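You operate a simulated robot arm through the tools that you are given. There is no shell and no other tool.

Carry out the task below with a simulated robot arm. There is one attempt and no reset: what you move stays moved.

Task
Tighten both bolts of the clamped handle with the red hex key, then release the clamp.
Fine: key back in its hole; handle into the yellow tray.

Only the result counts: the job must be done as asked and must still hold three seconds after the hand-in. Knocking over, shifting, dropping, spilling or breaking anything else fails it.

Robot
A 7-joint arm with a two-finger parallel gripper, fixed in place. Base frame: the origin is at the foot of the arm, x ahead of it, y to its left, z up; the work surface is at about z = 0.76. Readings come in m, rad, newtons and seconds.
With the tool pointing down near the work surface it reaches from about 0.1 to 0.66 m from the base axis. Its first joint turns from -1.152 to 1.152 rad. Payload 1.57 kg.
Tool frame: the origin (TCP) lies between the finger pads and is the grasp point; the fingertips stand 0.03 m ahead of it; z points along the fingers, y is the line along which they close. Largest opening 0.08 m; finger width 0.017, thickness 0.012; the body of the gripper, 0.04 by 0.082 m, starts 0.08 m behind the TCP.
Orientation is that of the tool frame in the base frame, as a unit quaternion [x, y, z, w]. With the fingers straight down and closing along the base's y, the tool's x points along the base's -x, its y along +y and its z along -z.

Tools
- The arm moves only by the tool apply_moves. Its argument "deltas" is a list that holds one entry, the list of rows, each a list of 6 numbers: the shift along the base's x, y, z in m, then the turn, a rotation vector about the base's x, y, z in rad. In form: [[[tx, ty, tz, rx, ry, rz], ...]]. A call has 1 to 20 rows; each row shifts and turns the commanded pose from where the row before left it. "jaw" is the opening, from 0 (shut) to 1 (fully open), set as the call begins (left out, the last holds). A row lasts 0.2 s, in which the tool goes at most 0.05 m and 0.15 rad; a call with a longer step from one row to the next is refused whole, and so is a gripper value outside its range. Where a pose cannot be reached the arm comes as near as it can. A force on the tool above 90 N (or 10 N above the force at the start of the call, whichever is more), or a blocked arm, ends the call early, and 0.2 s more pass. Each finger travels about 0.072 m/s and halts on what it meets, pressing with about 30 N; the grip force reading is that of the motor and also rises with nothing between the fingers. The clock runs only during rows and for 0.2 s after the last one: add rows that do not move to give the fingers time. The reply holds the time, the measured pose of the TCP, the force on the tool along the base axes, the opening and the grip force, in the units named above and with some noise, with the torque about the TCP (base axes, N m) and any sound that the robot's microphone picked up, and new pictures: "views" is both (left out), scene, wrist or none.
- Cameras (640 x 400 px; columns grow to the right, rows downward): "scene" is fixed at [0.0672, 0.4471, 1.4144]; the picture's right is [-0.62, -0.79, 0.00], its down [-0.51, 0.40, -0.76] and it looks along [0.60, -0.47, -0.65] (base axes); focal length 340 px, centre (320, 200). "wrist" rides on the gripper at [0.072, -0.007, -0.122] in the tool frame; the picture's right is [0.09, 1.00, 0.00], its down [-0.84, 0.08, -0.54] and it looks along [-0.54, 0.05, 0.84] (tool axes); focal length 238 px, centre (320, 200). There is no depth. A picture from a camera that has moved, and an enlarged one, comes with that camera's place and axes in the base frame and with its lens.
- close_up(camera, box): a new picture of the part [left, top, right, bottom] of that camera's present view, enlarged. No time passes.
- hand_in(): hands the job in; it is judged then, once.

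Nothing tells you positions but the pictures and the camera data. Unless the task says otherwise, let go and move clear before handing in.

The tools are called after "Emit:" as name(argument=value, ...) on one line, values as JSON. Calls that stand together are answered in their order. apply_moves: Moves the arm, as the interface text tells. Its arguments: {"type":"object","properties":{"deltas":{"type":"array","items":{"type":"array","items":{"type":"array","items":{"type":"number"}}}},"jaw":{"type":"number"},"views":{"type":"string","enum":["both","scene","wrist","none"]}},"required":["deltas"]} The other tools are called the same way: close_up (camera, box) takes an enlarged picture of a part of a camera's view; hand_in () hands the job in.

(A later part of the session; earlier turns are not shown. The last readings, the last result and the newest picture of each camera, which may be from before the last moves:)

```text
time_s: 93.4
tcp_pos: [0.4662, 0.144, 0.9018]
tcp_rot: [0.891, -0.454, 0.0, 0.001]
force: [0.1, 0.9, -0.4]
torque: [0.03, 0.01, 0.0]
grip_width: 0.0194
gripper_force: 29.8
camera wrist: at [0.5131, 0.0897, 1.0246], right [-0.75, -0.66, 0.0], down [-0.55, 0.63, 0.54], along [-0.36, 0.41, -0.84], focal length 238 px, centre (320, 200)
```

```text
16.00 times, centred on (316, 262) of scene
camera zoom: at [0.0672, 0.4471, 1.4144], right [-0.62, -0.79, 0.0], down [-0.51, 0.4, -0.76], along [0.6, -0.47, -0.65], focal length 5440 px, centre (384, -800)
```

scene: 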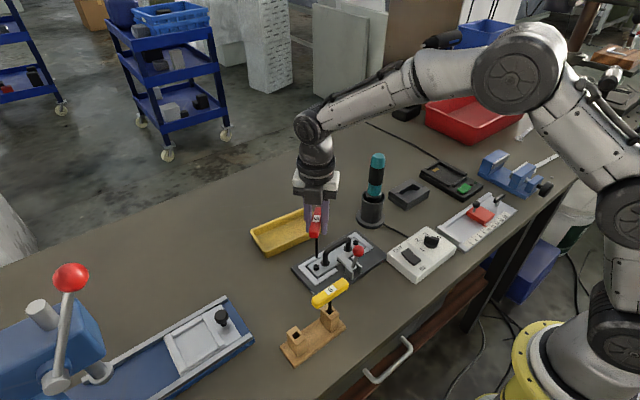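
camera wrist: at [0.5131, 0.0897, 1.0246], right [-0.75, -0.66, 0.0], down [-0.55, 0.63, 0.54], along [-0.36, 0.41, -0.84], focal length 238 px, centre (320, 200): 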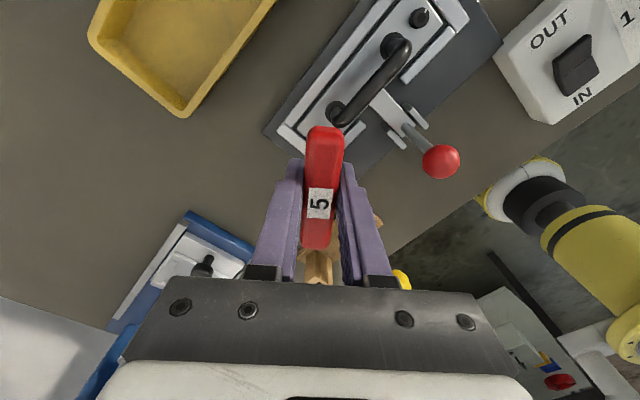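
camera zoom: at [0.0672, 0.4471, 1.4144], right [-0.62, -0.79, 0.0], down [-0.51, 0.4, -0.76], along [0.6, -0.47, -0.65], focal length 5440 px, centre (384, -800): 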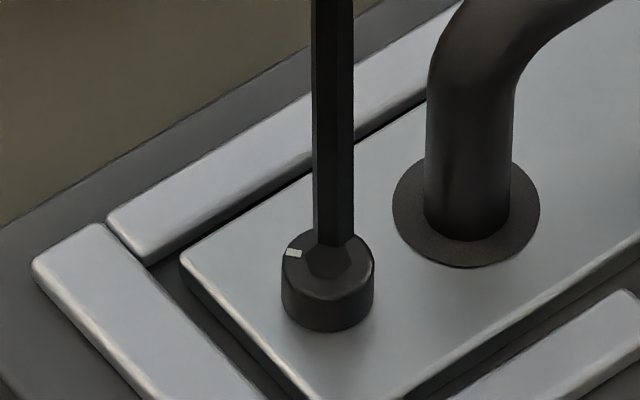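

The tip is about 0.65 mm right and roughly 1 mm too far from the camera. I'll correct and move to about 2 mm above.

Emit:
apply_moves(deltas=[[[-0.0004, 0.0011, 0, 0, 0, 0], [0, 0, -0.001, 0, 0, 0], [0, 0, -0.001, 0, 0, 0], [0, 0, 0, 0, 0, 0], [0, 0, 0, 0, 0, 0]]], views="wrist")

Emit:
close_up(camera="scene", box=[311, 256, 321, 269])

```text
time_s: 94.6
tcp_pos: [0.4665, 0.146, 0.8991]
tcp_rot: [0.891, -0.455, 0.0, 0.0]
force: [0.4, -0.9, -1.6]
torque: [-0.02, -0.02, 0.02]
grip_width: 0.0192
gripper_force: 30.2
camera wrist: at [0.5128, 0.091, 1.0229], right [-0.75, -0.66, 0.0], down [-0.55, 0.63, 0.54], along [-0.36, 0.41, -0.84], focal length 238 px, centre (320, 200)
```

wrist: 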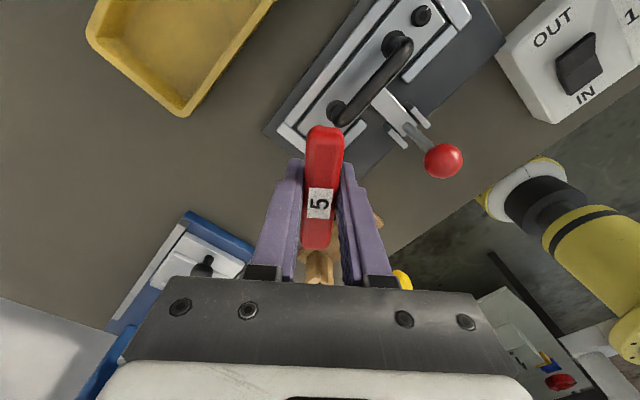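

```text
16.00 times, centred on (316, 262) of scene
camera zoom: at [0.0672, 0.4471, 1.4144], right [-0.62, -0.79, 0.0], down [-0.51, 0.4, -0.76], along [0.6, -0.47, -0.65], focal length 5440 px, centre (384, -800)
```

zoom: 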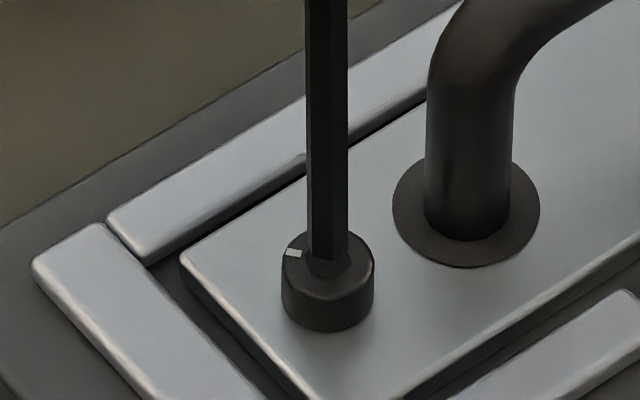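

The depth is right and the tip is 0.3 mm left. I'll make a small nudge and descend 3 mm.

Emit:
apply_moves(deltas=[[[-0.00015, -0.0002, 0, 0, 0, 0], [0, 0, -0.001, 0, 0, 0], [0, 0, -0.001, 0, 0, 0], [0, 0, -0.001, 0, 0, 0], [0, 0, 0, 0, 0, 0], [0, 0, 0, 0, 0, 0]]], views="wrist")

Emit:
close_up(camera="scene", box=[311, 256, 321, 269])

```text
time_s: 96.0
tcp_pos: [0.4645, 0.1446, 0.8977]
tcp_rot: [0.891, -0.455, 0.0, 0.0]
force: [0.3, -0.2, -0.9]
torque: [-0.01, -0.01, -0.03]
grip_width: 0.0194
gripper_force: 29.5
camera wrist: at [0.5122, 0.0904, 1.0198], right [-0.75, -0.66, 0.0], down [-0.55, 0.63, 0.54], along [-0.36, 0.41, -0.84], focal length 238 px, centre (320, 200)
```

wrist: 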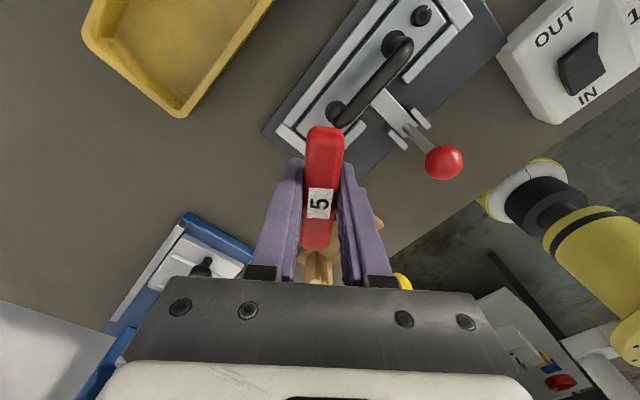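

```text
16.00 times, centred on (316, 262) of scene
camera zoom: at [0.0672, 0.4471, 1.4144], right [-0.62, -0.79, 0.0], down [-0.51, 0.4, -0.76], along [0.6, -0.47, -0.65], focal length 5440 px, centre (384, -800)
```

zoom: 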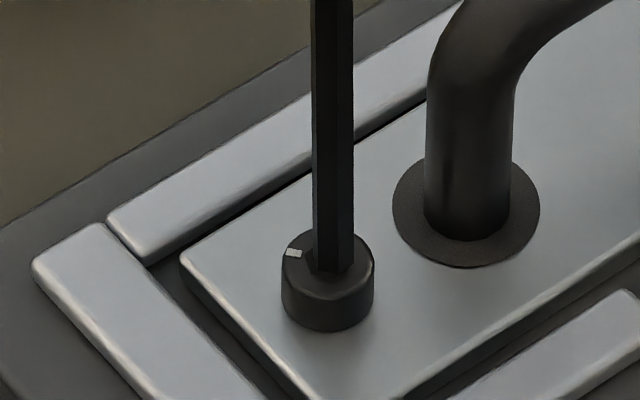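

The descent itself shifted the tip by 0.7 mm right. I'll correct at this height, check and only then press.

Emit:
apply_moves(deltas=[[[0.00043, 0.00055, 0, 0, 0, 0], [0, 0, 0, 0, 0, 0], [0, 0, 0, 0, 0, 0]]], views="wrist")

Emit:
close_up(camera="scene", box=[311, 256, 321, 269])

```text
time_s: 96.8
tcp_pos: [0.465, 0.1448, 0.898]
tcp_rot: [0.891, -0.454, -0.001, 0.0]
force: [0.6, 0.1, -0.1]
torque: [0.02, 0.05, -0.02]
grip_width: 0.0194
gripper_force: 29.6
camera wrist: at [0.5128, 0.0912, 1.0201], right [-0.75, -0.66, 0.0], down [-0.55, 0.63, 0.54], along [-0.36, 0.41, -0.84], focal length 238 px, centre (320, 200)
```

wrist: 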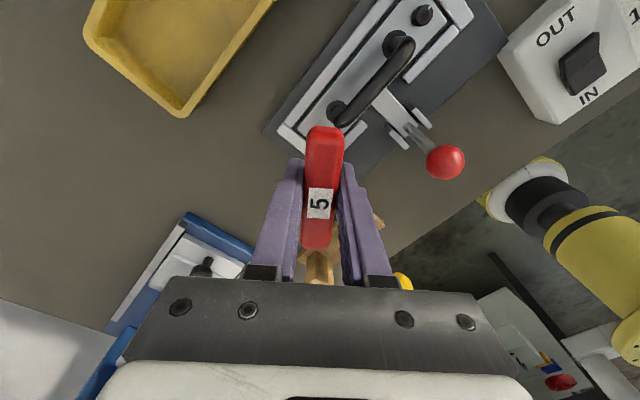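

```text
16.00 times, centred on (316, 262) of scene
camera zoom: at [0.0672, 0.4471, 1.4144], right [-0.62, -0.79, 0.0], down [-0.51, 0.4, -0.76], along [0.6, -0.47, -0.65], focal length 5440 px, centre (384, -800)
```

zoom: 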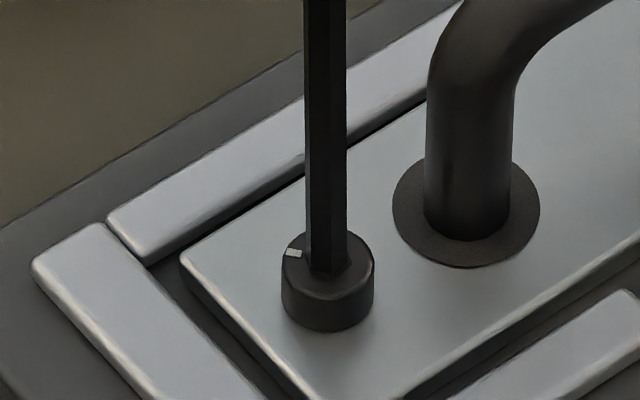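

Overshot slightly, so it's now 0.4 mm left with the depth fine. A small nudge right, then press gently.

Emit:
apply_moves(deltas=[[[-0.00015, -0.0002, 0, 0, 0, 0], [0, 0, 0, 0, 0, 0], [0, 0, -0.0005, 0, 0, 0], [0, 0, -0.0005, 0, 0, 0], [0, 0, 0, 0, 0, 0]]], views="wrist")

Emit:
close_up(camera="scene", box=[311, 256, 321, 269])

Emit:
apply_moves(deltas=[[[0, 0, -0.0005, 0, 0, 0], [0, 0, -0.0005, 0, 0, 0], [0, 0, 0, 0, 0, 0]]], views="wrist")

Emit:
close_up(camera="scene", box=[311, 256, 321, 269])

```text
time_s: 98.0
tcp_pos: [0.4658, 0.1457, 0.897]
tcp_rot: [0.891, -0.454, -0.001, -0.001]
force: [-0.2, -0.6, -1.5]
torque: [0.01, 0.01, 0.02]
grip_width: 0.0192
gripper_force: 30.2
camera wrist: at [0.5125, 0.0914, 1.019], right [-0.75, -0.66, 0.0], down [-0.55, 0.63, 0.54], along [-0.36, 0.41, -0.84], focal length 238 px, centre (320, 200)
```

wrist: 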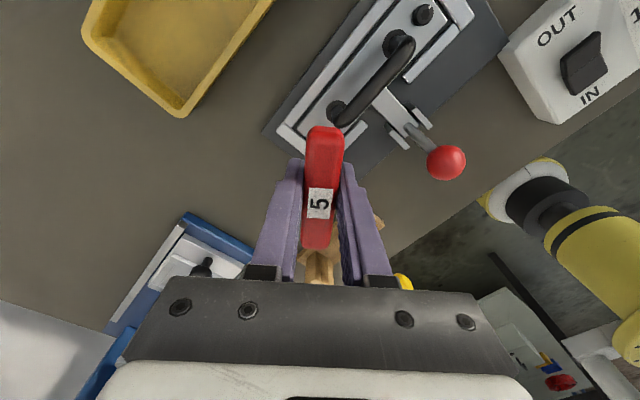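

```text
16.00 times, centred on (316, 262) of scene
camera zoom: at [0.0672, 0.4471, 1.4144], right [-0.62, -0.79, 0.0], down [-0.51, 0.4, -0.76], along [0.6, -0.47, -0.65], focal length 5440 px, centre (384, -800)
```

zoom: 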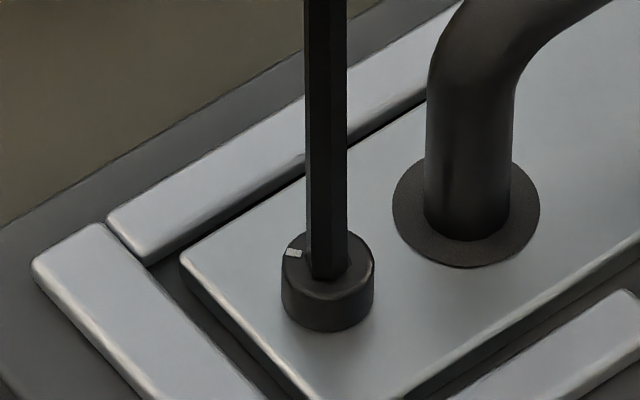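

```text
time_s: 98.8
tcp_pos: [0.4644, 0.1453, 0.8954]
tcp_rot: [0.89, -0.455, -0.001, -0.001]
force: [-1.0, -0.2, 0.8]
torque: [0.02, 0.03, -0.01]
grip_width: 0.0196
gripper_force: 29.9
camera wrist: at [0.5127, 0.0912, 1.0182], right [-0.75, -0.66, 0.0], down [-0.55, 0.63, 0.54], along [-0.36, 0.41, -0.84], focal length 238 px, centre (320, 200)
```

wrist: 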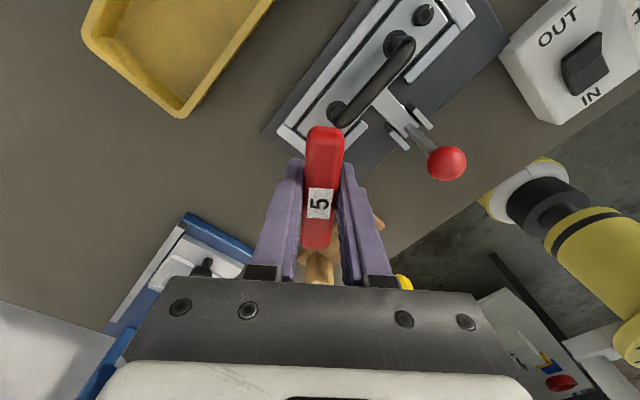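

```text
16.00 times, centred on (316, 262) of scene
camera zoom: at [0.0672, 0.4471, 1.4144], right [-0.62, -0.79, 0.0], down [-0.51, 0.4, -0.76], along [0.6, -0.47, -0.65], focal length 5440 px, centre (384, -800)
```

zoom: 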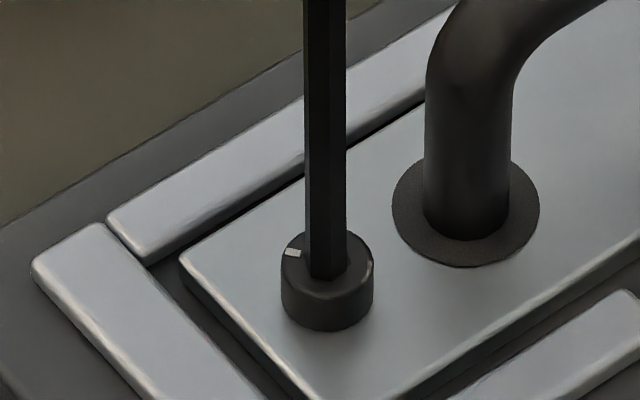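

The tip now rests on the bolt centre with light contact. The bolt has always followed the key exactly under contact, so I'll press a bit more and keep turning clockwise, correcting the orbit as I go and watching torque.

Emit:
apply_moves(deltas=[[[0, 0, -0.0005, 0, 0, 0], [-0.00015, -4e-05, -0.0004, 0, 0, -0.0873], [-0.00015, -4e-05, 0, 0, 0, -0.0873], [-0.00015, -4e-05, 0, 0, 0, -0.0873], [-0.00015, -4e-05, 0, 0, 0, -0.0873], [0, 0, 0, 0, 0, 0]]], views="none")

Emit:
close_up(camera="scene", box=[311, 256, 321, 269])

Emit:
apply_moves(deltas=[[[-0.00015, -4e-05, 0, 0, 0, -0.0873], [-0.00015, -4e-05, 0, 0, 0, -0.0873], [-0.00015, -4e-05, 0, 0, 0, -0.0873], [-0.00015, -4e-05, 0, 0, 0, -0.0873], [0, 0, 0, 0, 0, 0]]], views="none")

Emit:
close_up(camera="scene", box=[311, 256, 321, 269])

```text
time_s: 100.2
tcp_pos: [0.4661, 0.1448, 0.8947]
tcp_rot: [0.798, -0.603, 0.0, -0.001]
force: [1.4, -0.3, 8.5]
torque: [-0.07, -0.11, 0.01]
grip_width: 0.0194
gripper_force: 30.0
```

```text
16.00 times, centred on (316, 262) of scene
camera zoom: at [0.0671, 0.447, 1.4144], right [-0.62, -0.79, 0.0], down [-0.51, 0.4, -0.76], along [0.6, -0.47, -0.65], focal length 5440 px, centre (384, -800)
```

zoom: 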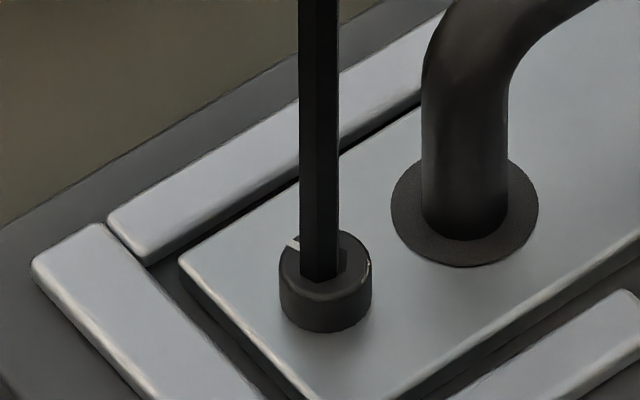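

```text
time_s: 101.4
tcp_pos: [0.4644, 0.1457, 0.8952]
tcp_rot: [-0.681, 0.732, 0.0, 0.0]
force: [0.0, 0.2, 12.3]
torque: [0.06, 0.0, -0.02]
grip_width: 0.0194
gripper_force: 30.7
```

```text
16.00 times, centred on (316, 262) of scene
camera zoom: at [0.067, 0.447, 1.4144], right [-0.62, -0.79, 0.0], down [-0.51, 0.4, -0.76], along [0.6, -0.47, -0.65], focal length 5440 px, centre (384, -800)
```

zoom: 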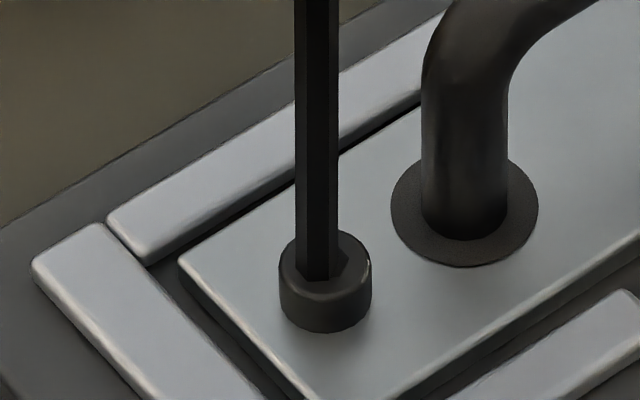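

The bolt keeps following, but the shaft drifted 1.3 mm left. I'll correct to the right while continuing.

Emit:
apply_moves(deltas=[[[-0.00022, -0.00025, 0, 0, 0, -0.06], [-0.00022, -0.00025, 0, 0, 0, -0.06], [-0.00022, -0.00025, 0, 0, 0, -0.0873], [-0.00022, -0.0002, 0, 0, 0, -0.0873], [0, 0, 0, 0, 0, 0]]], views="none")

Emit:
close_up(camera="scene", box=[311, 256, 321, 269])

Emit:
apply_moves(deltas=[[[-0.00012, 0, 0, 0, 0, -0.0873], [-0.00012, 0, 0, 0, 0, -0.0873], [-0.00012, 5e-05, 0, 0, 0, -0.0873], [-0.00012, 5e-05, 0, 0, 0, -0.0873], [0, 0, 0, 0, 0, 0]]], views="none")

Emit:
close_up(camera="scene", box=[311, 256, 321, 269])

```text
time_s: 102.6
tcp_pos: [0.4637, 0.1445, 0.8959]
tcp_rot: [-0.566, 0.825, 0.0, 0.0]
force: [0.8, 1.3, 12.2]
torque: [0.24, -0.09, -0.03]
grip_width: 0.0194
gripper_force: 30.2
```

```text
16.00 times, centred on (316, 262) of scene
camera zoom: at [0.067, 0.447, 1.4144], right [-0.62, -0.79, 0.0], down [-0.51, 0.4, -0.76], along [0.6, -0.47, -0.65], focal length 5440 px, centre (384, -800)
```

zoom: 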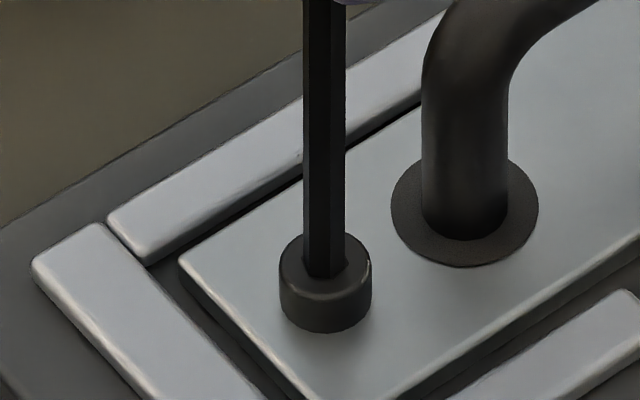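

```text
time_s: 103.8
tcp_pos: [0.4644, 0.1461, 0.8942]
tcp_rot: [-0.415, 0.91, 0.0, 0.0]
force: [-1.4, -0.4, 14.8]
torque: [-0.04, 0.06, -0.01]
grip_width: 0.0192
gripper_force: 30.5
```

```text
16.00 times, centred on (316, 262) of scene
camera zoom: at [0.0669, 0.447, 1.4145], right [-0.62, -0.79, 0.0], down [-0.51, 0.4, -0.76], along [0.6, -0.47, -0.65], focal length 5440 px, centre (384, -800)
```

zoom: 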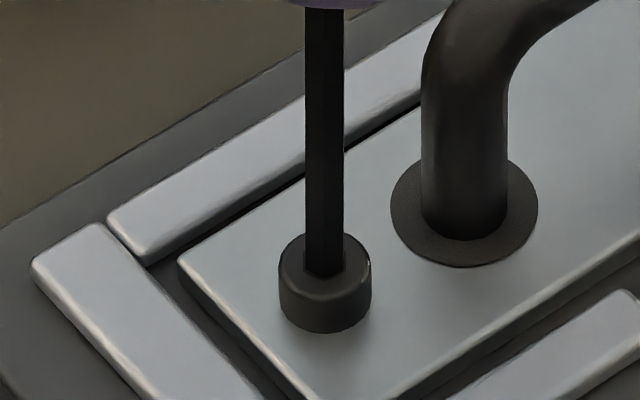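

Well centred again. Continuing clockwise.

Emit:
apply_moves(deltas=[[[-8e-05, 8e-05, 0.0003, 0, 0, -0.0873], [-8e-05, 8e-05, 0, 0, 0, -0.0873], [-8e-05, 0.0001, 0, 0, 0, -0.0873], [-8e-05, 0.0001, 0, 0, 0, -0.0873], [0, 0, 0, 0, 0, 0]]], views="none")

Emit:
close_up(camera="scene", box=[311, 256, 321, 269])

Emit:
apply_moves(deltas=[[[-5e-05, 0.00012, 0, 0, 0, -0.0873], [-5e-05, 0.00012, 0, 0, 0, -0.0873], [-3e-05, 0.00015, 0, 0, 0, -0.0873], [-3e-05, 0.00015, 0, 0, 0, -0.0873], [0, 0, 0, 0, 0, 0]]], views="none")

Emit:
close_up(camera="scene", box=[311, 256, 321, 269])

```text
time_s: 105.0
tcp_pos: [0.4633, 0.1454, 0.8945]
tcp_rot: [-0.25, 0.968, 0.001, 0.001]
force: [0.3, 0.7, 9.8]
torque: [0.1, -0.12, -0.02]
grip_width: 0.0193
gripper_force: 29.7
```

```text
16.00 times, centred on (316, 262) of scene
camera zoom: at [0.067, 0.447, 1.4144], right [-0.62, -0.79, 0.0], down [-0.51, 0.4, -0.76], along [0.6, -0.47, -0.65], focal length 5440 px, centre (384, -800)
```

zoom: 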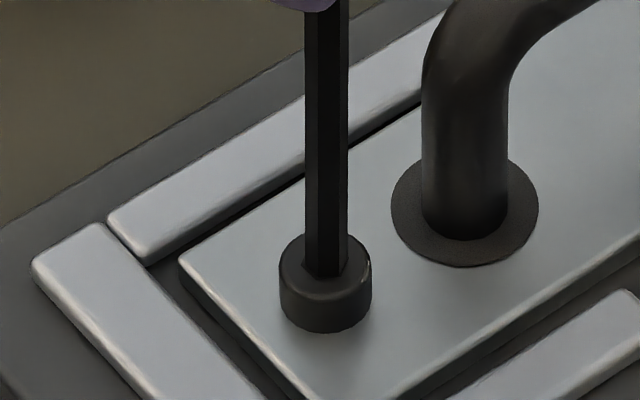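

```text
time_s: 106.2
tcp_pos: [0.4622, 0.1452, 0.8947]
tcp_rot: [-0.078, 0.997, 0.0, 0.001]
force: [-1.3, 0.4, 8.4]
torque: [-0.02, 0.04, -0.01]
grip_width: 0.0194
gripper_force: 30.2
```

```text
16.00 times, centred on (316, 262) of scene
camera zoom: at [0.0671, 0.447, 1.4144], right [-0.62, -0.79, 0.0], down [-0.51, 0.4, -0.76], along [0.6, -0.47, -0.65], focal length 5440 px, centre (384, -800)
```

zoom: 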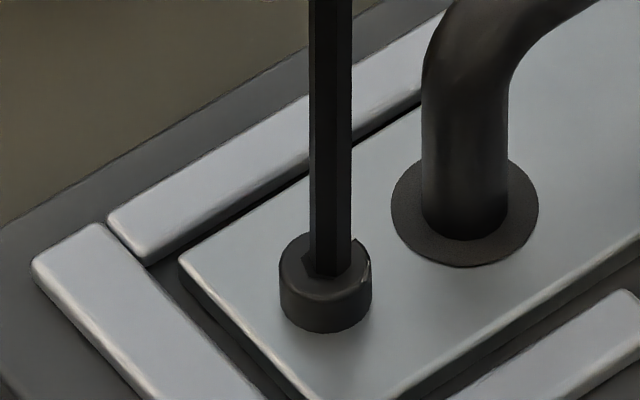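

Continuing clockwise with a slight leftward correction.

Emit:
apply_moves(deltas=[[[8e-05, 0.00025, 0, 0, 0, -0.0873], [8e-05, 0.00025, 0, 0, 0, -0.0873], [8e-05, 0.00022, 0, 0, 0, -0.0873], [8e-05, 0.00022, 0, 0, 0, -0.0873], [0, 0, 0, 0, 0, 0]]], views="none")

Emit:
close_up(camera="scene", box=[311, 256, 321, 269])

Emit:
apply_moves(deltas=[[[8e-05, 0.0002, 0, 0, 0, -0.0873], [8e-05, 0.0002, 0, 0, 0, -0.0873], [8e-05, 0.0002, 0, 0, 0, -0.0873], [8e-05, 0.0002, 0, 0, 0, -0.0873], [0, 0, 0, 0, 0, 0]]], views="wrist")

Emit:
close_up(camera="scene", box=[311, 256, 321, 269])

```text
time_s: 107.4
tcp_pos: [0.4633, 0.1471, 0.8932]
tcp_rot: [0.095, 0.995, -0.001, 0.001]
force: [-1.1, -0.7, 5.7]
torque: [-0.04, 0.03, 0.0]
grip_width: 0.0195
gripper_force: 30.1
```

```text
16.00 times, centred on (316, 262) of scene
camera zoom: at [0.0671, 0.447, 1.4144], right [-0.62, -0.79, 0.0], down [-0.51, 0.4, -0.76], along [0.6, -0.47, -0.65], focal length 5440 px, centre (384, -800)
```

zoom: 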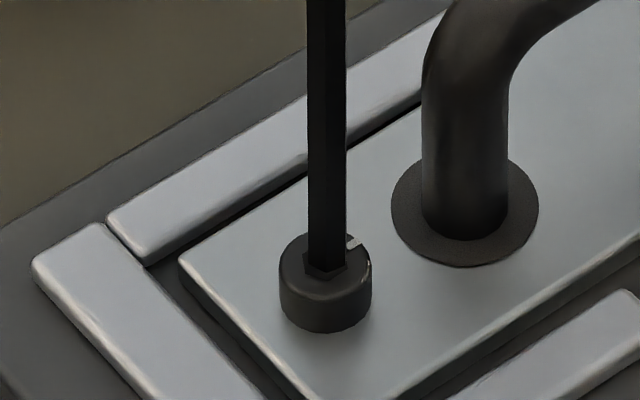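

```text
time_s: 108.6
tcp_pos: [0.4645, 0.1475, 0.895]
tcp_rot: [0.269, 0.963, 0.0, 0.0]
force: [0.4, -0.7, 3.8]
torque: [-0.01, 0.06, 0.01]
grip_width: 0.0194
gripper_force: 29.9
camera wrist: at [0.3984, 0.1786, 1.0171], right [0.43, 0.9, 0.0], down [0.76, -0.37, 0.54], along [0.49, -0.24, -0.84], focal length 238 px, centre (320, 200)
```

wrist: 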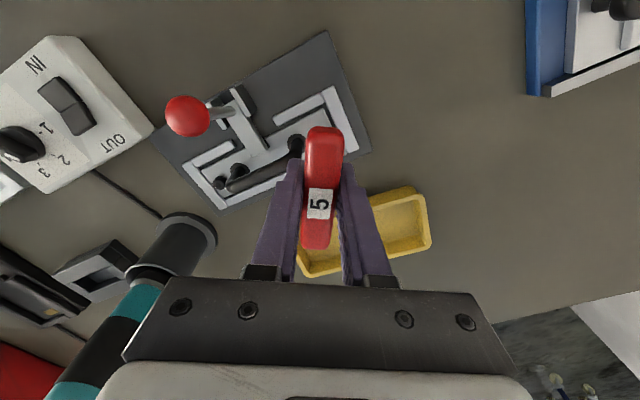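

```text
16.00 times, centred on (316, 262) of scene
camera zoom: at [0.0671, 0.447, 1.4144], right [-0.62, -0.79, 0.0], down [-0.51, 0.4, -0.76], along [0.6, -0.47, -0.65], focal length 5440 px, centre (384, -800)
```

zoom: 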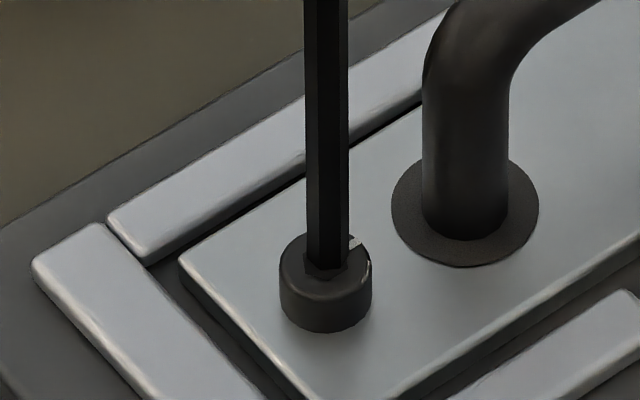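

The mark didn't move in the last step, and pressure had dropped to about 4 N. Either it slipped or the bolt has become tight. I'll press to about 12 N and try another 15°.

Emit:
apply_moves(deltas=[[[0, 0, -0.0006, 0, 0, 0], [0, 0, -0.0006, 0, 0, 0], [5e-05, 0.0001, 0, 0, 0, -0.0873], [5e-05, 0.0001, 0, 0, 0, -0.0873], [5e-05, 0.0001, 0, 0, 0, -0.0873], [0, 0, 0, 0, 0, 0]]], views="none")

Emit:
close_up(camera="scene", box=[311, 256, 321, 269])

Emit:
apply_moves(deltas=[[[0.0001, 0.0001, 0, 0, 0, -0.0873], [0.0001, 0.0001, 0, 0, 0, -0.0873], [0.0001, 0.0001, 0, 0, 0, -0.0873], [0, 0, 0, 0, 0, 0]]], views="none")

Emit:
close_up(camera="scene", box=[311, 256, 321, 269])

```text
time_s: 110.0
tcp_pos: [0.4648, 0.1476, 0.8935]
tcp_rot: [0.391, 0.92, 0.001, 0.001]
force: [0.5, 1.2, 12.5]
torque: [0.07, 0.0, -0.01]
grip_width: 0.0196
gripper_force: 30.2
```

```text
16.00 times, centred on (316, 262) of scene
camera zoom: at [0.067, 0.447, 1.4144], right [-0.62, -0.79, 0.0], down [-0.51, 0.4, -0.76], along [0.6, -0.47, -0.65], focal length 5440 px, centre (384, -800)
```

zoom: 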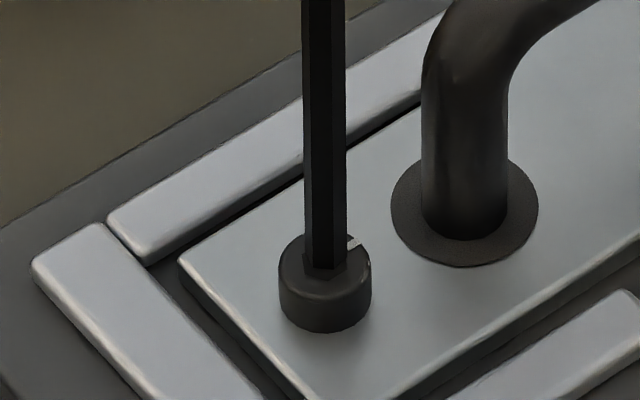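

```text
time_s: 111.0
tcp_pos: [0.4636, 0.1481, 0.8937]
tcp_rot: [0.508, 0.861, 0.0, 0.0]
force: [-0.9, 0.4, 17.3]
torque: [-0.08, 0.07, -0.01]
grip_width: 0.0195
gripper_force: 29.5
```

```text
16.00 times, centred on (316, 262) of scene
camera zoom: at [0.0669, 0.447, 1.4145], right [-0.62, -0.79, 0.0], down [-0.51, 0.4, -0.76], along [0.6, -0.47, -0.65], focal length 5440 px, centre (384, -800)
```

zoom: 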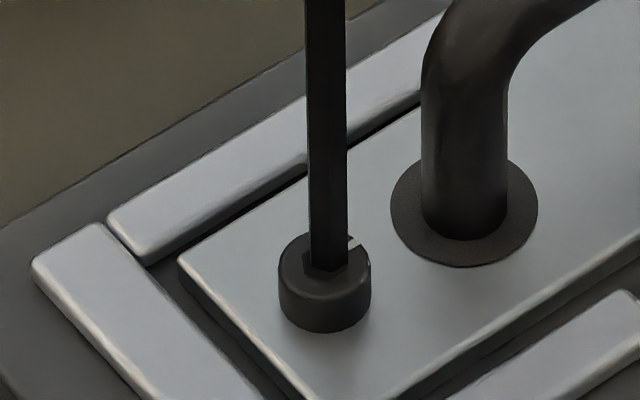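

The mark now stays put while the key turns 30° under 17 N: the bolt has run down and stopped (about 370° total), and my tip is just slipping on top. Since the bolt now holds still, I can search for the socket with small sliding scans and yaw wiggles.

Emit:
apply_moves(deltas=[[[0.0002, 0.00025, 0.0008, 0, 0, 0], [8e-05, -6e-05, 0, 0, 0, -0.05], [8e-05, -6e-05, 0, 0, 0, -0.05], [8e-05, -6e-05, 0, 0, 0, 0.05], [8e-05, -6e-05, 0, 0, 0, 0.05], [8e-05, -6e-05, 0, 0, 0, -0.05], [8e-05, -6e-05, 0, 0, 0, -0.05], [0, 0, 0, 0, 0, 0]]], views="none")

Emit:
close_up(camera="scene", box=[311, 256, 321, 269])

Emit:
apply_moves(deltas=[[[-8e-05, 6e-05, 0, 0, 0, 0.05], [-8e-05, 6e-05, 0, 0, 0, 0.05], [-8e-05, 6e-05, 0, 0, 0, -0.05], [-8e-05, 6e-05, 0, 0, 0, -0.05], [-8e-05, 6e-05, 0, 0, 0, 0.05], [-8e-05, 6e-05, 0, 0, 0, 0.05], [0, 0, 0, 0, 0, 0]]], views="none")

Emit:
apply_moves(deltas=[[[-8e-05, 6e-05, 0, 0, 0, -0.05], [-8e-05, 6e-05, 0, 0, 0, -0.05], [-8e-05, 6e-05, 0, 0, 0, 0.05], [-8e-05, 6e-05, 0, 0, 0, 0.05], [-8e-05, 6e-05, 0, 0, 0, -0.05], [-8e-05, 6e-05, 0, 0, 0, -0.05], [0, 0, 0, 0, 0, 0]]], views="wrist")

Emit:
close_up(camera="scene", box=[311, 256, 321, 269])

```text
time_s: 112.8
tcp_pos: [0.4647, 0.1473, 0.8943]
tcp_rot: [0.55, 0.835, 0.0, 0.0]
force: [-1.4, 3.1, 13.2]
torque: [0.21, 0.12, 0.03]
grip_width: 0.0192
gripper_force: 29.9
```

```text
16.00 times, centred on (316, 262) of scene
camera zoom: at [0.067, 0.447, 1.4144], right [-0.62, -0.79, 0.0], down [-0.51, 0.4, -0.76], along [0.6, -0.47, -0.65], focal length 5440 px, centre (384, -800)
```

zoom: 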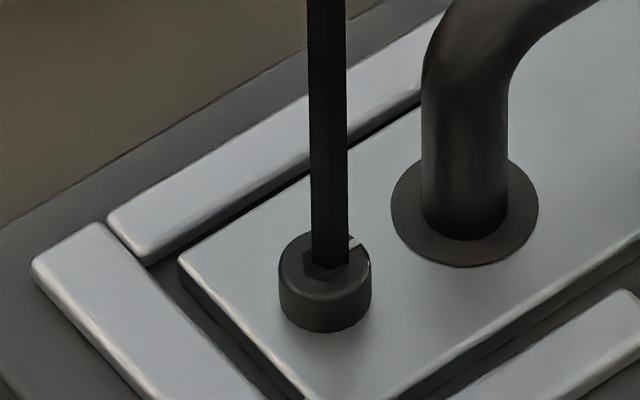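

```text
time_s: 114.4
tcp_pos: [0.4647, 0.1484, 0.8947]
tcp_rot: [0.507, 0.862, 0.0, 0.0]
force: [0.9, -2.8, 10.0]
torque: [-0.22, -0.08, 0.01]
grip_width: 0.0194
gripper_force: 30.0
```

```text
time_s: 116.0
tcp_pos: [0.4634, 0.148, 0.8938]
tcp_rot: [0.55, 0.835, 0.0, 0.0]
force: [0.0, -0.2, 6.9]
torque: [0.03, -0.04, -0.03]
grip_width: 0.0194
gripper_force: 29.8
camera wrist: at [0.4289, 0.2123, 1.0168], right [0.88, 0.48, 0.0], down [0.4, -0.74, 0.54], along [0.26, -0.48, -0.84], focal length 238 px, centre (320, 200)
```

wrist: 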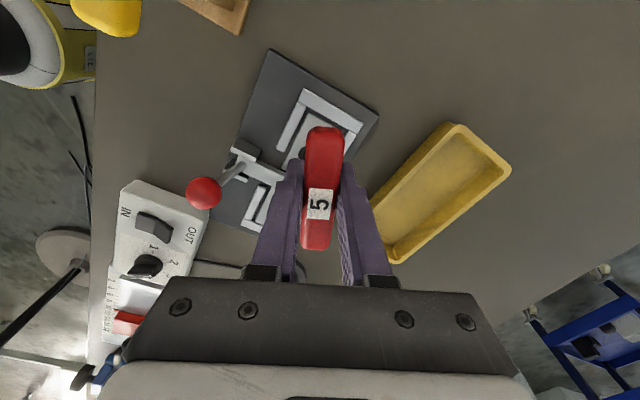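

```text
16.00 times, centred on (316, 262) of scene
camera zoom: at [0.0671, 0.447, 1.4144], right [-0.62, -0.79, 0.0], down [-0.51, 0.4, -0.76], along [0.6, -0.47, -0.65], focal length 5440 px, centre (384, -800)
```

zoom: 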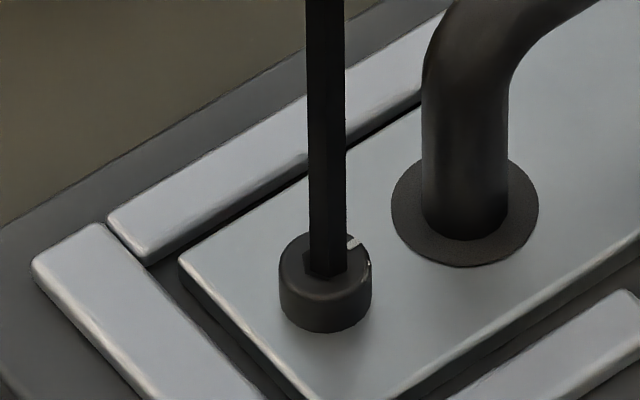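

It didn't drop in. Before going further, I'll check the bolt's present state by lifting and looking straight at it with the wrist camera, both for phase and to see whether the hex is really a recess.

Emit:
apply_moves(deltas=[[[0, 0, 0.02, 0, 0, 0], [0, 0, 0.02, 0, 0, 0], [0, 0, 0.02, 0, 0, 0], [0.007, -0.015, 0.02, 0, 0, 0], [0.007, -0.016, 0, 0, 0, 0], [0.007, -0.016, 0, 0, 0, 0], [0, 0, 0, 0, 0, 0], [0, 0, 0, 0, 0, 0]]], views="wrist")

Emit:
close_up(camera="scene", box=[311, 256, 321, 269])

Emit:
close_up(camera="wrist", box=[300, 40, 350, 75])

```text
time_s: 117.8
tcp_pos: [0.4847, 0.102, 0.9741]
tcp_rot: [0.55, 0.835, 0.0, 0.001]
force: [-0.5, -0.5, 0.5]
torque: [-0.01, -0.02, 0.01]
grip_width: 0.0193
gripper_force: 30.1
camera wrist: at [0.4502, 0.1656, 1.0965], right [0.88, 0.48, 0.0], down [0.4, -0.74, 0.54], along [0.26, -0.48, -0.84], focal length 238 px, centre (320, 200)
```

wrist: 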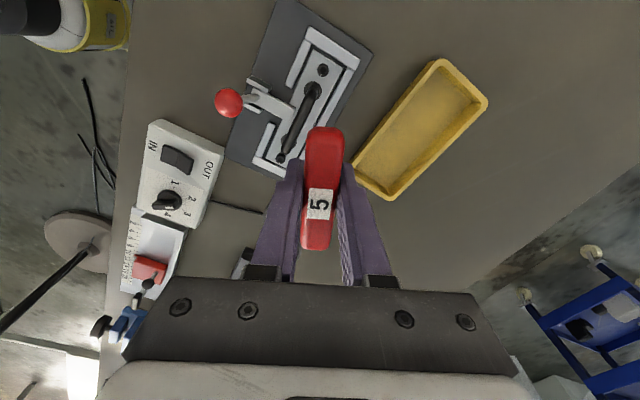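

```text
16.00 times, centred on (316, 262) of scene
camera zoom: at [0.0672, 0.4471, 1.4144], right [-0.62, -0.79, 0.0], down [-0.51, 0.4, -0.76], along [0.6, -0.47, -0.65], focal length 5440 px, centre (384, -800)
```

zoom: 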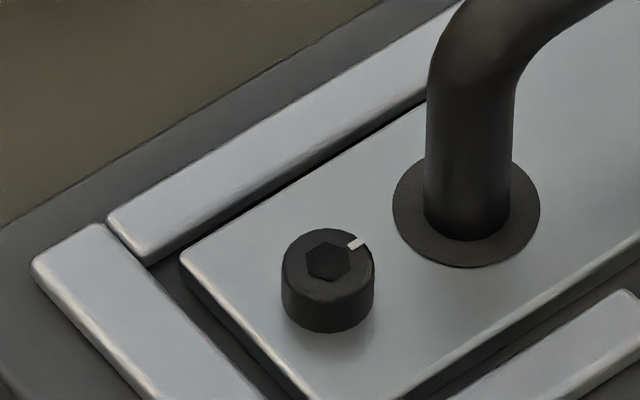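

```text
11.43 times, centred on (325, 58) of wrist
camera zoom: at [0.4502, 0.1656, 1.0965], right [0.88, 0.48, 0.0], down [0.4, -0.74, 0.54], along [0.26, -0.48, -0.84], focal length 2724 px, centre (263, 1829)
```

zoom: 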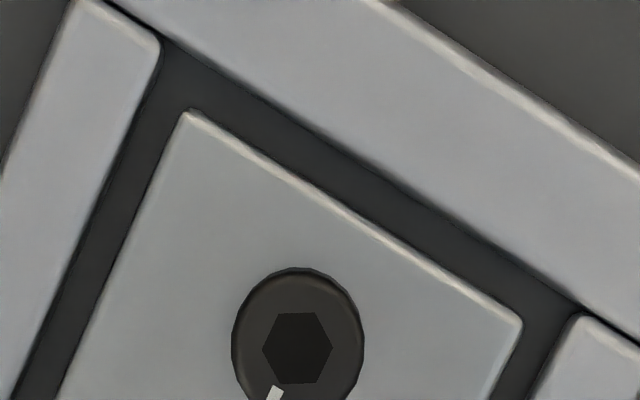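

The bolt head has clearly moved down by about 1.4 mm, so it threads down and is now at its seat. I'll look at the hex itself at maximum zoom.

Emit:
close_up(camera="wrist", box=[312, 64, 334, 78])

Emit:
close_up(camera="scene", box=[314, 262, 319, 265])

Emit:
close_up(camera="wrist", box=[270, 150, 292, 166])

```text
16.00 times, centred on (323, 71) of wrist
camera zoom: at [0.4502, 0.1656, 1.0965], right [0.88, 0.48, 0.0], down [0.4, -0.74, 0.54], along [0.26, -0.48, -0.84], focal length 3814 px, centre (272, 2264)
```

zoom: 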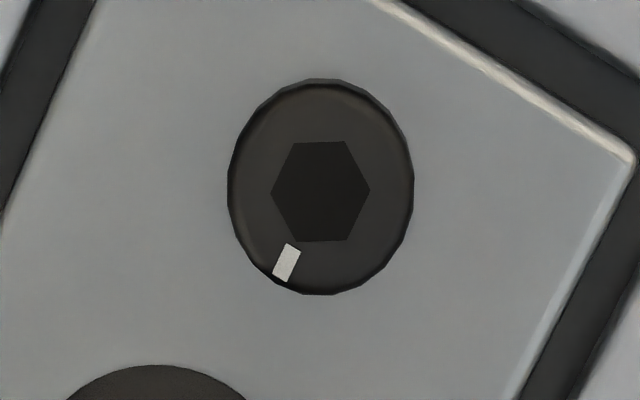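

```text
16.00 times, centred on (316, 264) of scene
camera zoom: at [0.0672, 0.4471, 1.4144], right [-0.62, -0.79, 0.0], down [-0.51, 0.4, -0.76], along [0.6, -0.47, -0.65], focal length 5440 px, centre (376, -816)
```

zoom: 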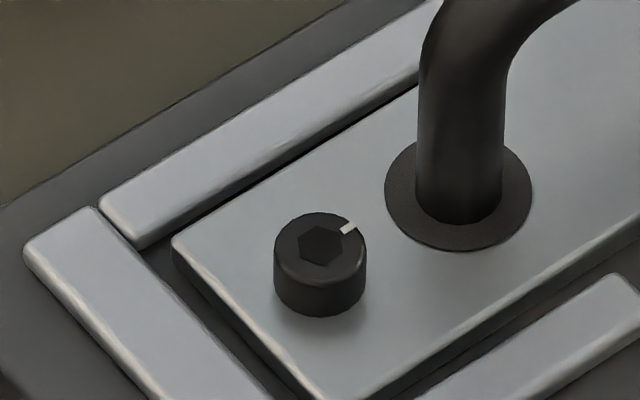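

```text
16.00 times, centred on (281, 158) of wrist
camera zoom: at [0.4502, 0.1656, 1.0965], right [0.88, 0.48, 0.0], down [0.4, -0.74, 0.54], along [0.26, -0.48, -0.84], focal length 3814 px, centre (944, 872)
```

zoom: 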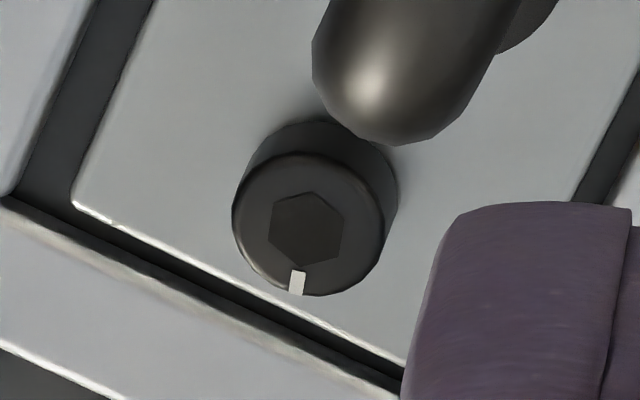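

The hexagon is flush on both bolts, with no recess at all, so contact and turning is how the bolt is driven. The mark now sits at −89°, 372° from its start, and the head is down on the plate. I'll go back, press harder and turn to see if it will go any further.

Emit:
apply_moves(deltas=[[[-0.007, 0.015, 0, 0, 0, 0], [-0.007, 0.016, 0, 0, 0, 0], [-0.007, 0.016, 0, 0, 0, 0], [0, 0, -0.02, 0, 0, 0], [0, 0, -0.02, 0, 0, 0], [0, 0, -0.02, 0, 0, 0], [0, 0, -0.014, 0, 0, 0], [0, 0, -0.003, 0, 0, 0], [0, 0, 0, 0, 0, 0]]], views="wrist")

Emit:
close_up(camera="scene", box=[311, 256, 321, 269])

```text
time_s: 119.8
tcp_pos: [0.4638, 0.1495, 0.8959]
tcp_rot: [0.55, 0.835, 0.001, 0.0]
force: [-0.4, -0.1, 0.1]
torque: [-0.06, 0.01, -0.04]
grip_width: 0.0195
gripper_force: 29.7
camera wrist: at [0.4291, 0.212, 1.0195], right [0.88, 0.48, 0.0], down [0.4, -0.74, 0.54], along [0.26, -0.48, -0.84], focal length 238 px, centre (320, 200)
```

wrist: 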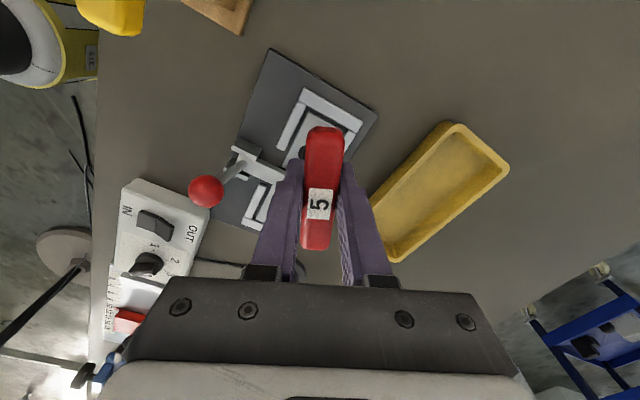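

```text
16.00 times, centred on (316, 262) of scene
camera zoom: at [0.0672, 0.4471, 1.4144], right [-0.62, -0.79, 0.0], down [-0.51, 0.4, -0.76], along [0.6, -0.47, -0.65], focal length 5440 px, centre (384, -800)
```

zoom: 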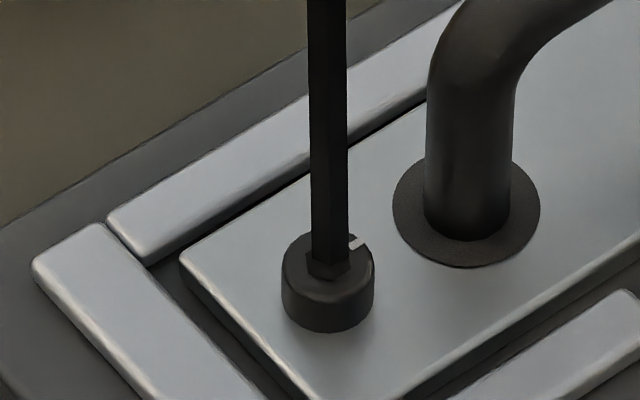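

Centred. I'll press in steps to about 25–30 N.

Emit:
apply_moves(deltas=[[[0, 0, -0.001, 0, 0, 0], [0, 0, -0.001, 0, 0, 0], [0, 0, -0.001, 0, 0, 0], [0, 0, -0.001, 0, 0, 0], [0, 0, 0, 0, 0, 0]]], views="none")

Emit:
apply_moves(deltas=[[[0, 0, -0.001, 0, 0, 0], [0, 0, -0.0005, 0, 0, 0], [0, 0, 0, 0, 0, 0]]], views="none")

Emit:
close_up(camera="scene", box=[311, 256, 321, 269])

Emit:
apply_moves(deltas=[[[5e-05, 2e-05, 0, 0, 0, -0.06], [5e-05, 2e-05, 0, 0, 0, -0.06], [5e-05, 2e-05, 0, 0, 0, -0.06], [0, 0, 0, 0, 0, 0]]], views="none")

Emit:
close_up(camera="scene", box=[311, 256, 321, 269])

```text
time_s: 121.0
tcp_pos: [0.4636, 0.149, 0.8943]
tcp_rot: [0.549, 0.836, 0.001, 0.001]
force: [-1.9, 1.1, 8.3]
torque: [0.09, 0.2, -0.01]
grip_width: 0.0192
gripper_force: 30.2
```

```text
time_s: 121.8
tcp_pos: [0.4651, 0.1485, 0.8948]
tcp_rot: [0.55, 0.835, 0.002, 0.001]
force: [-2.2, 0.0, 21.4]
torque: [0.09, 0.22, 0.0]
grip_width: 0.0193
gripper_force: 30.0
```

```text
16.00 times, centred on (316, 262) of scene
camera zoom: at [0.0668, 0.447, 1.4145], right [-0.62, -0.79, 0.0], down [-0.51, 0.4, -0.76], along [0.6, -0.47, -0.65], focal length 5440 px, centre (384, -800)
```

zoom: 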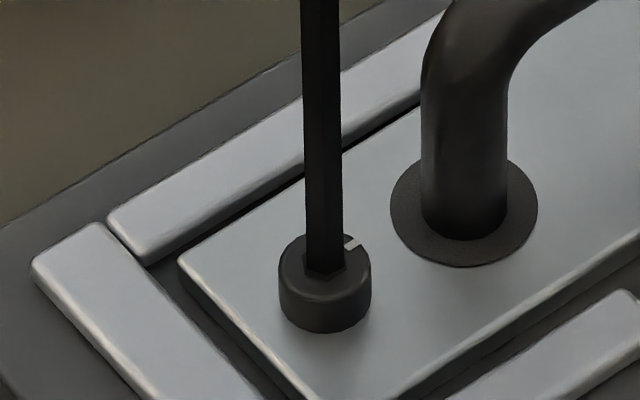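

```text
time_s: 122.8
tcp_pos: [0.4659, 0.1482, 0.8934]
tcp_rot: [0.623, 0.782, 0.002, 0.001]
force: [-0.4, -0.4, 26.0]
torque: [-0.2, 0.01, 0.0]
grip_width: 0.0192
gripper_force: 29.2
```

```text
16.00 times, centred on (316, 262) of scene
camera zoom: at [0.0668, 0.4469, 1.4145], right [-0.62, -0.79, 0.0], down [-0.51, 0.4, -0.76], along [0.6, -0.47, -0.65], focal length 5440 px, centre (384, -800)
```

zoom: 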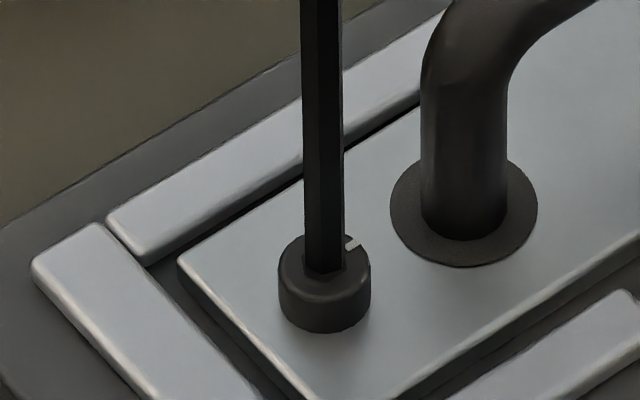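

Even at 26 N the mark doesn't move, so the bolt is at its stop. In this contact image the tip looks about 0.9 mm too far from the camera and 0.3 mm left. To be sure there's no real socket, I'll ease off, align the phase to the fixed bolt and slide across the true centre in small steps.

Emit:
apply_moves(deltas=[[[0, 0, 0.001, 0, 0, 0.09], [0, 0, 0.001, 0, 0, 0.09], [0, 0, 0.0003, 0, 0, 0.06], [0, 0, 0, 0, 0, 0]]], views="none")

Emit:
apply_moves(deltas=[[[-0.0001, 4e-05, 0, 0, 0, 0.03], [-0.0001, 4e-05, 0, 0, 0, -0.03], [-0.0001, 4e-05, 0, 0, 0, -0.03], [-0.0001, 4e-05, 0, 0, 0, 0.03], [0, 0, 0, 0, 0, 0]]], views="none")

Emit:
close_up(camera="scene", box=[311, 256, 321, 269])

Emit:
apply_moves(deltas=[[[-0.0001, 4e-05, 0, 0, 0, 0.03], [-0.0001, 4e-05, 0, 0, 0, -0.03], [-0.0001, 4e-05, 0, 0, 0, -0.03], [-0.0001, 4e-05, 0, 0, 0, 0.03], [0, 0, 0, 0, 0, 0]]], views="none")

Emit:
close_up(camera="scene", box=[311, 256, 321, 269])

```text
time_s: 123.8
tcp_pos: [0.4637, 0.149, 0.8932]
tcp_rot: [0.525, 0.851, 0.0, 0.001]
force: [0.2, -0.3, 14.1]
torque: [-0.01, -0.1, -0.02]
grip_width: 0.0195
gripper_force: 30.0
```

```text
time_s: 125.0
tcp_pos: [0.4642, 0.1486, 0.8941]
tcp_rot: [0.524, 0.852, 0.0, 0.0]
force: [0.9, 0.7, 10.3]
torque: [0.02, -0.04, 0.02]
grip_width: 0.0193
gripper_force: 29.8
```

```text
16.00 times, centred on (316, 262) of scene
camera zoom: at [0.067, 0.447, 1.4144], right [-0.62, -0.79, 0.0], down [-0.51, 0.4, -0.76], along [0.6, -0.47, -0.65], focal length 5440 px, centre (384, -800)
```

zoom: 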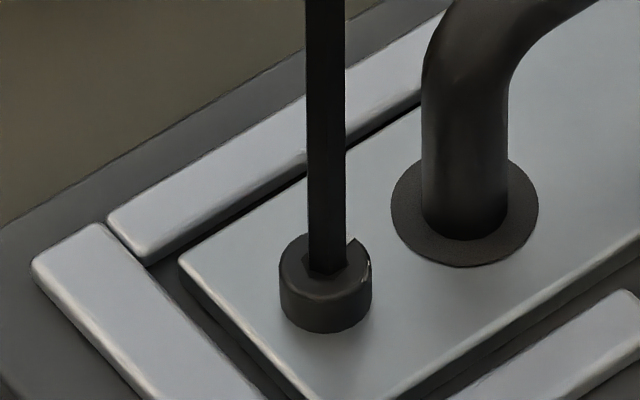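

```text
time_s: 126.2
tcp_pos: [0.4629, 0.1489, 0.8954]
tcp_rot: [0.524, 0.852, 0.0, 0.0]
force: [2.4, 0.1, 6.0]
torque: [-0.07, -0.14, -0.02]
grip_width: 0.0191
gripper_force: 29.9
```

```text
16.00 times, centred on (316, 262) of scene
camera zoom: at [0.0671, 0.447, 1.4144], right [-0.62, -0.79, 0.0], down [-0.51, 0.4, -0.76], along [0.6, -0.47, -0.65], focal length 5440 px, centre (384, -800)
```

zoom: 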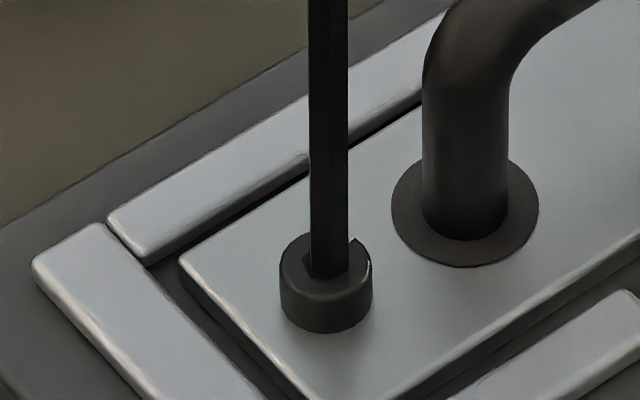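

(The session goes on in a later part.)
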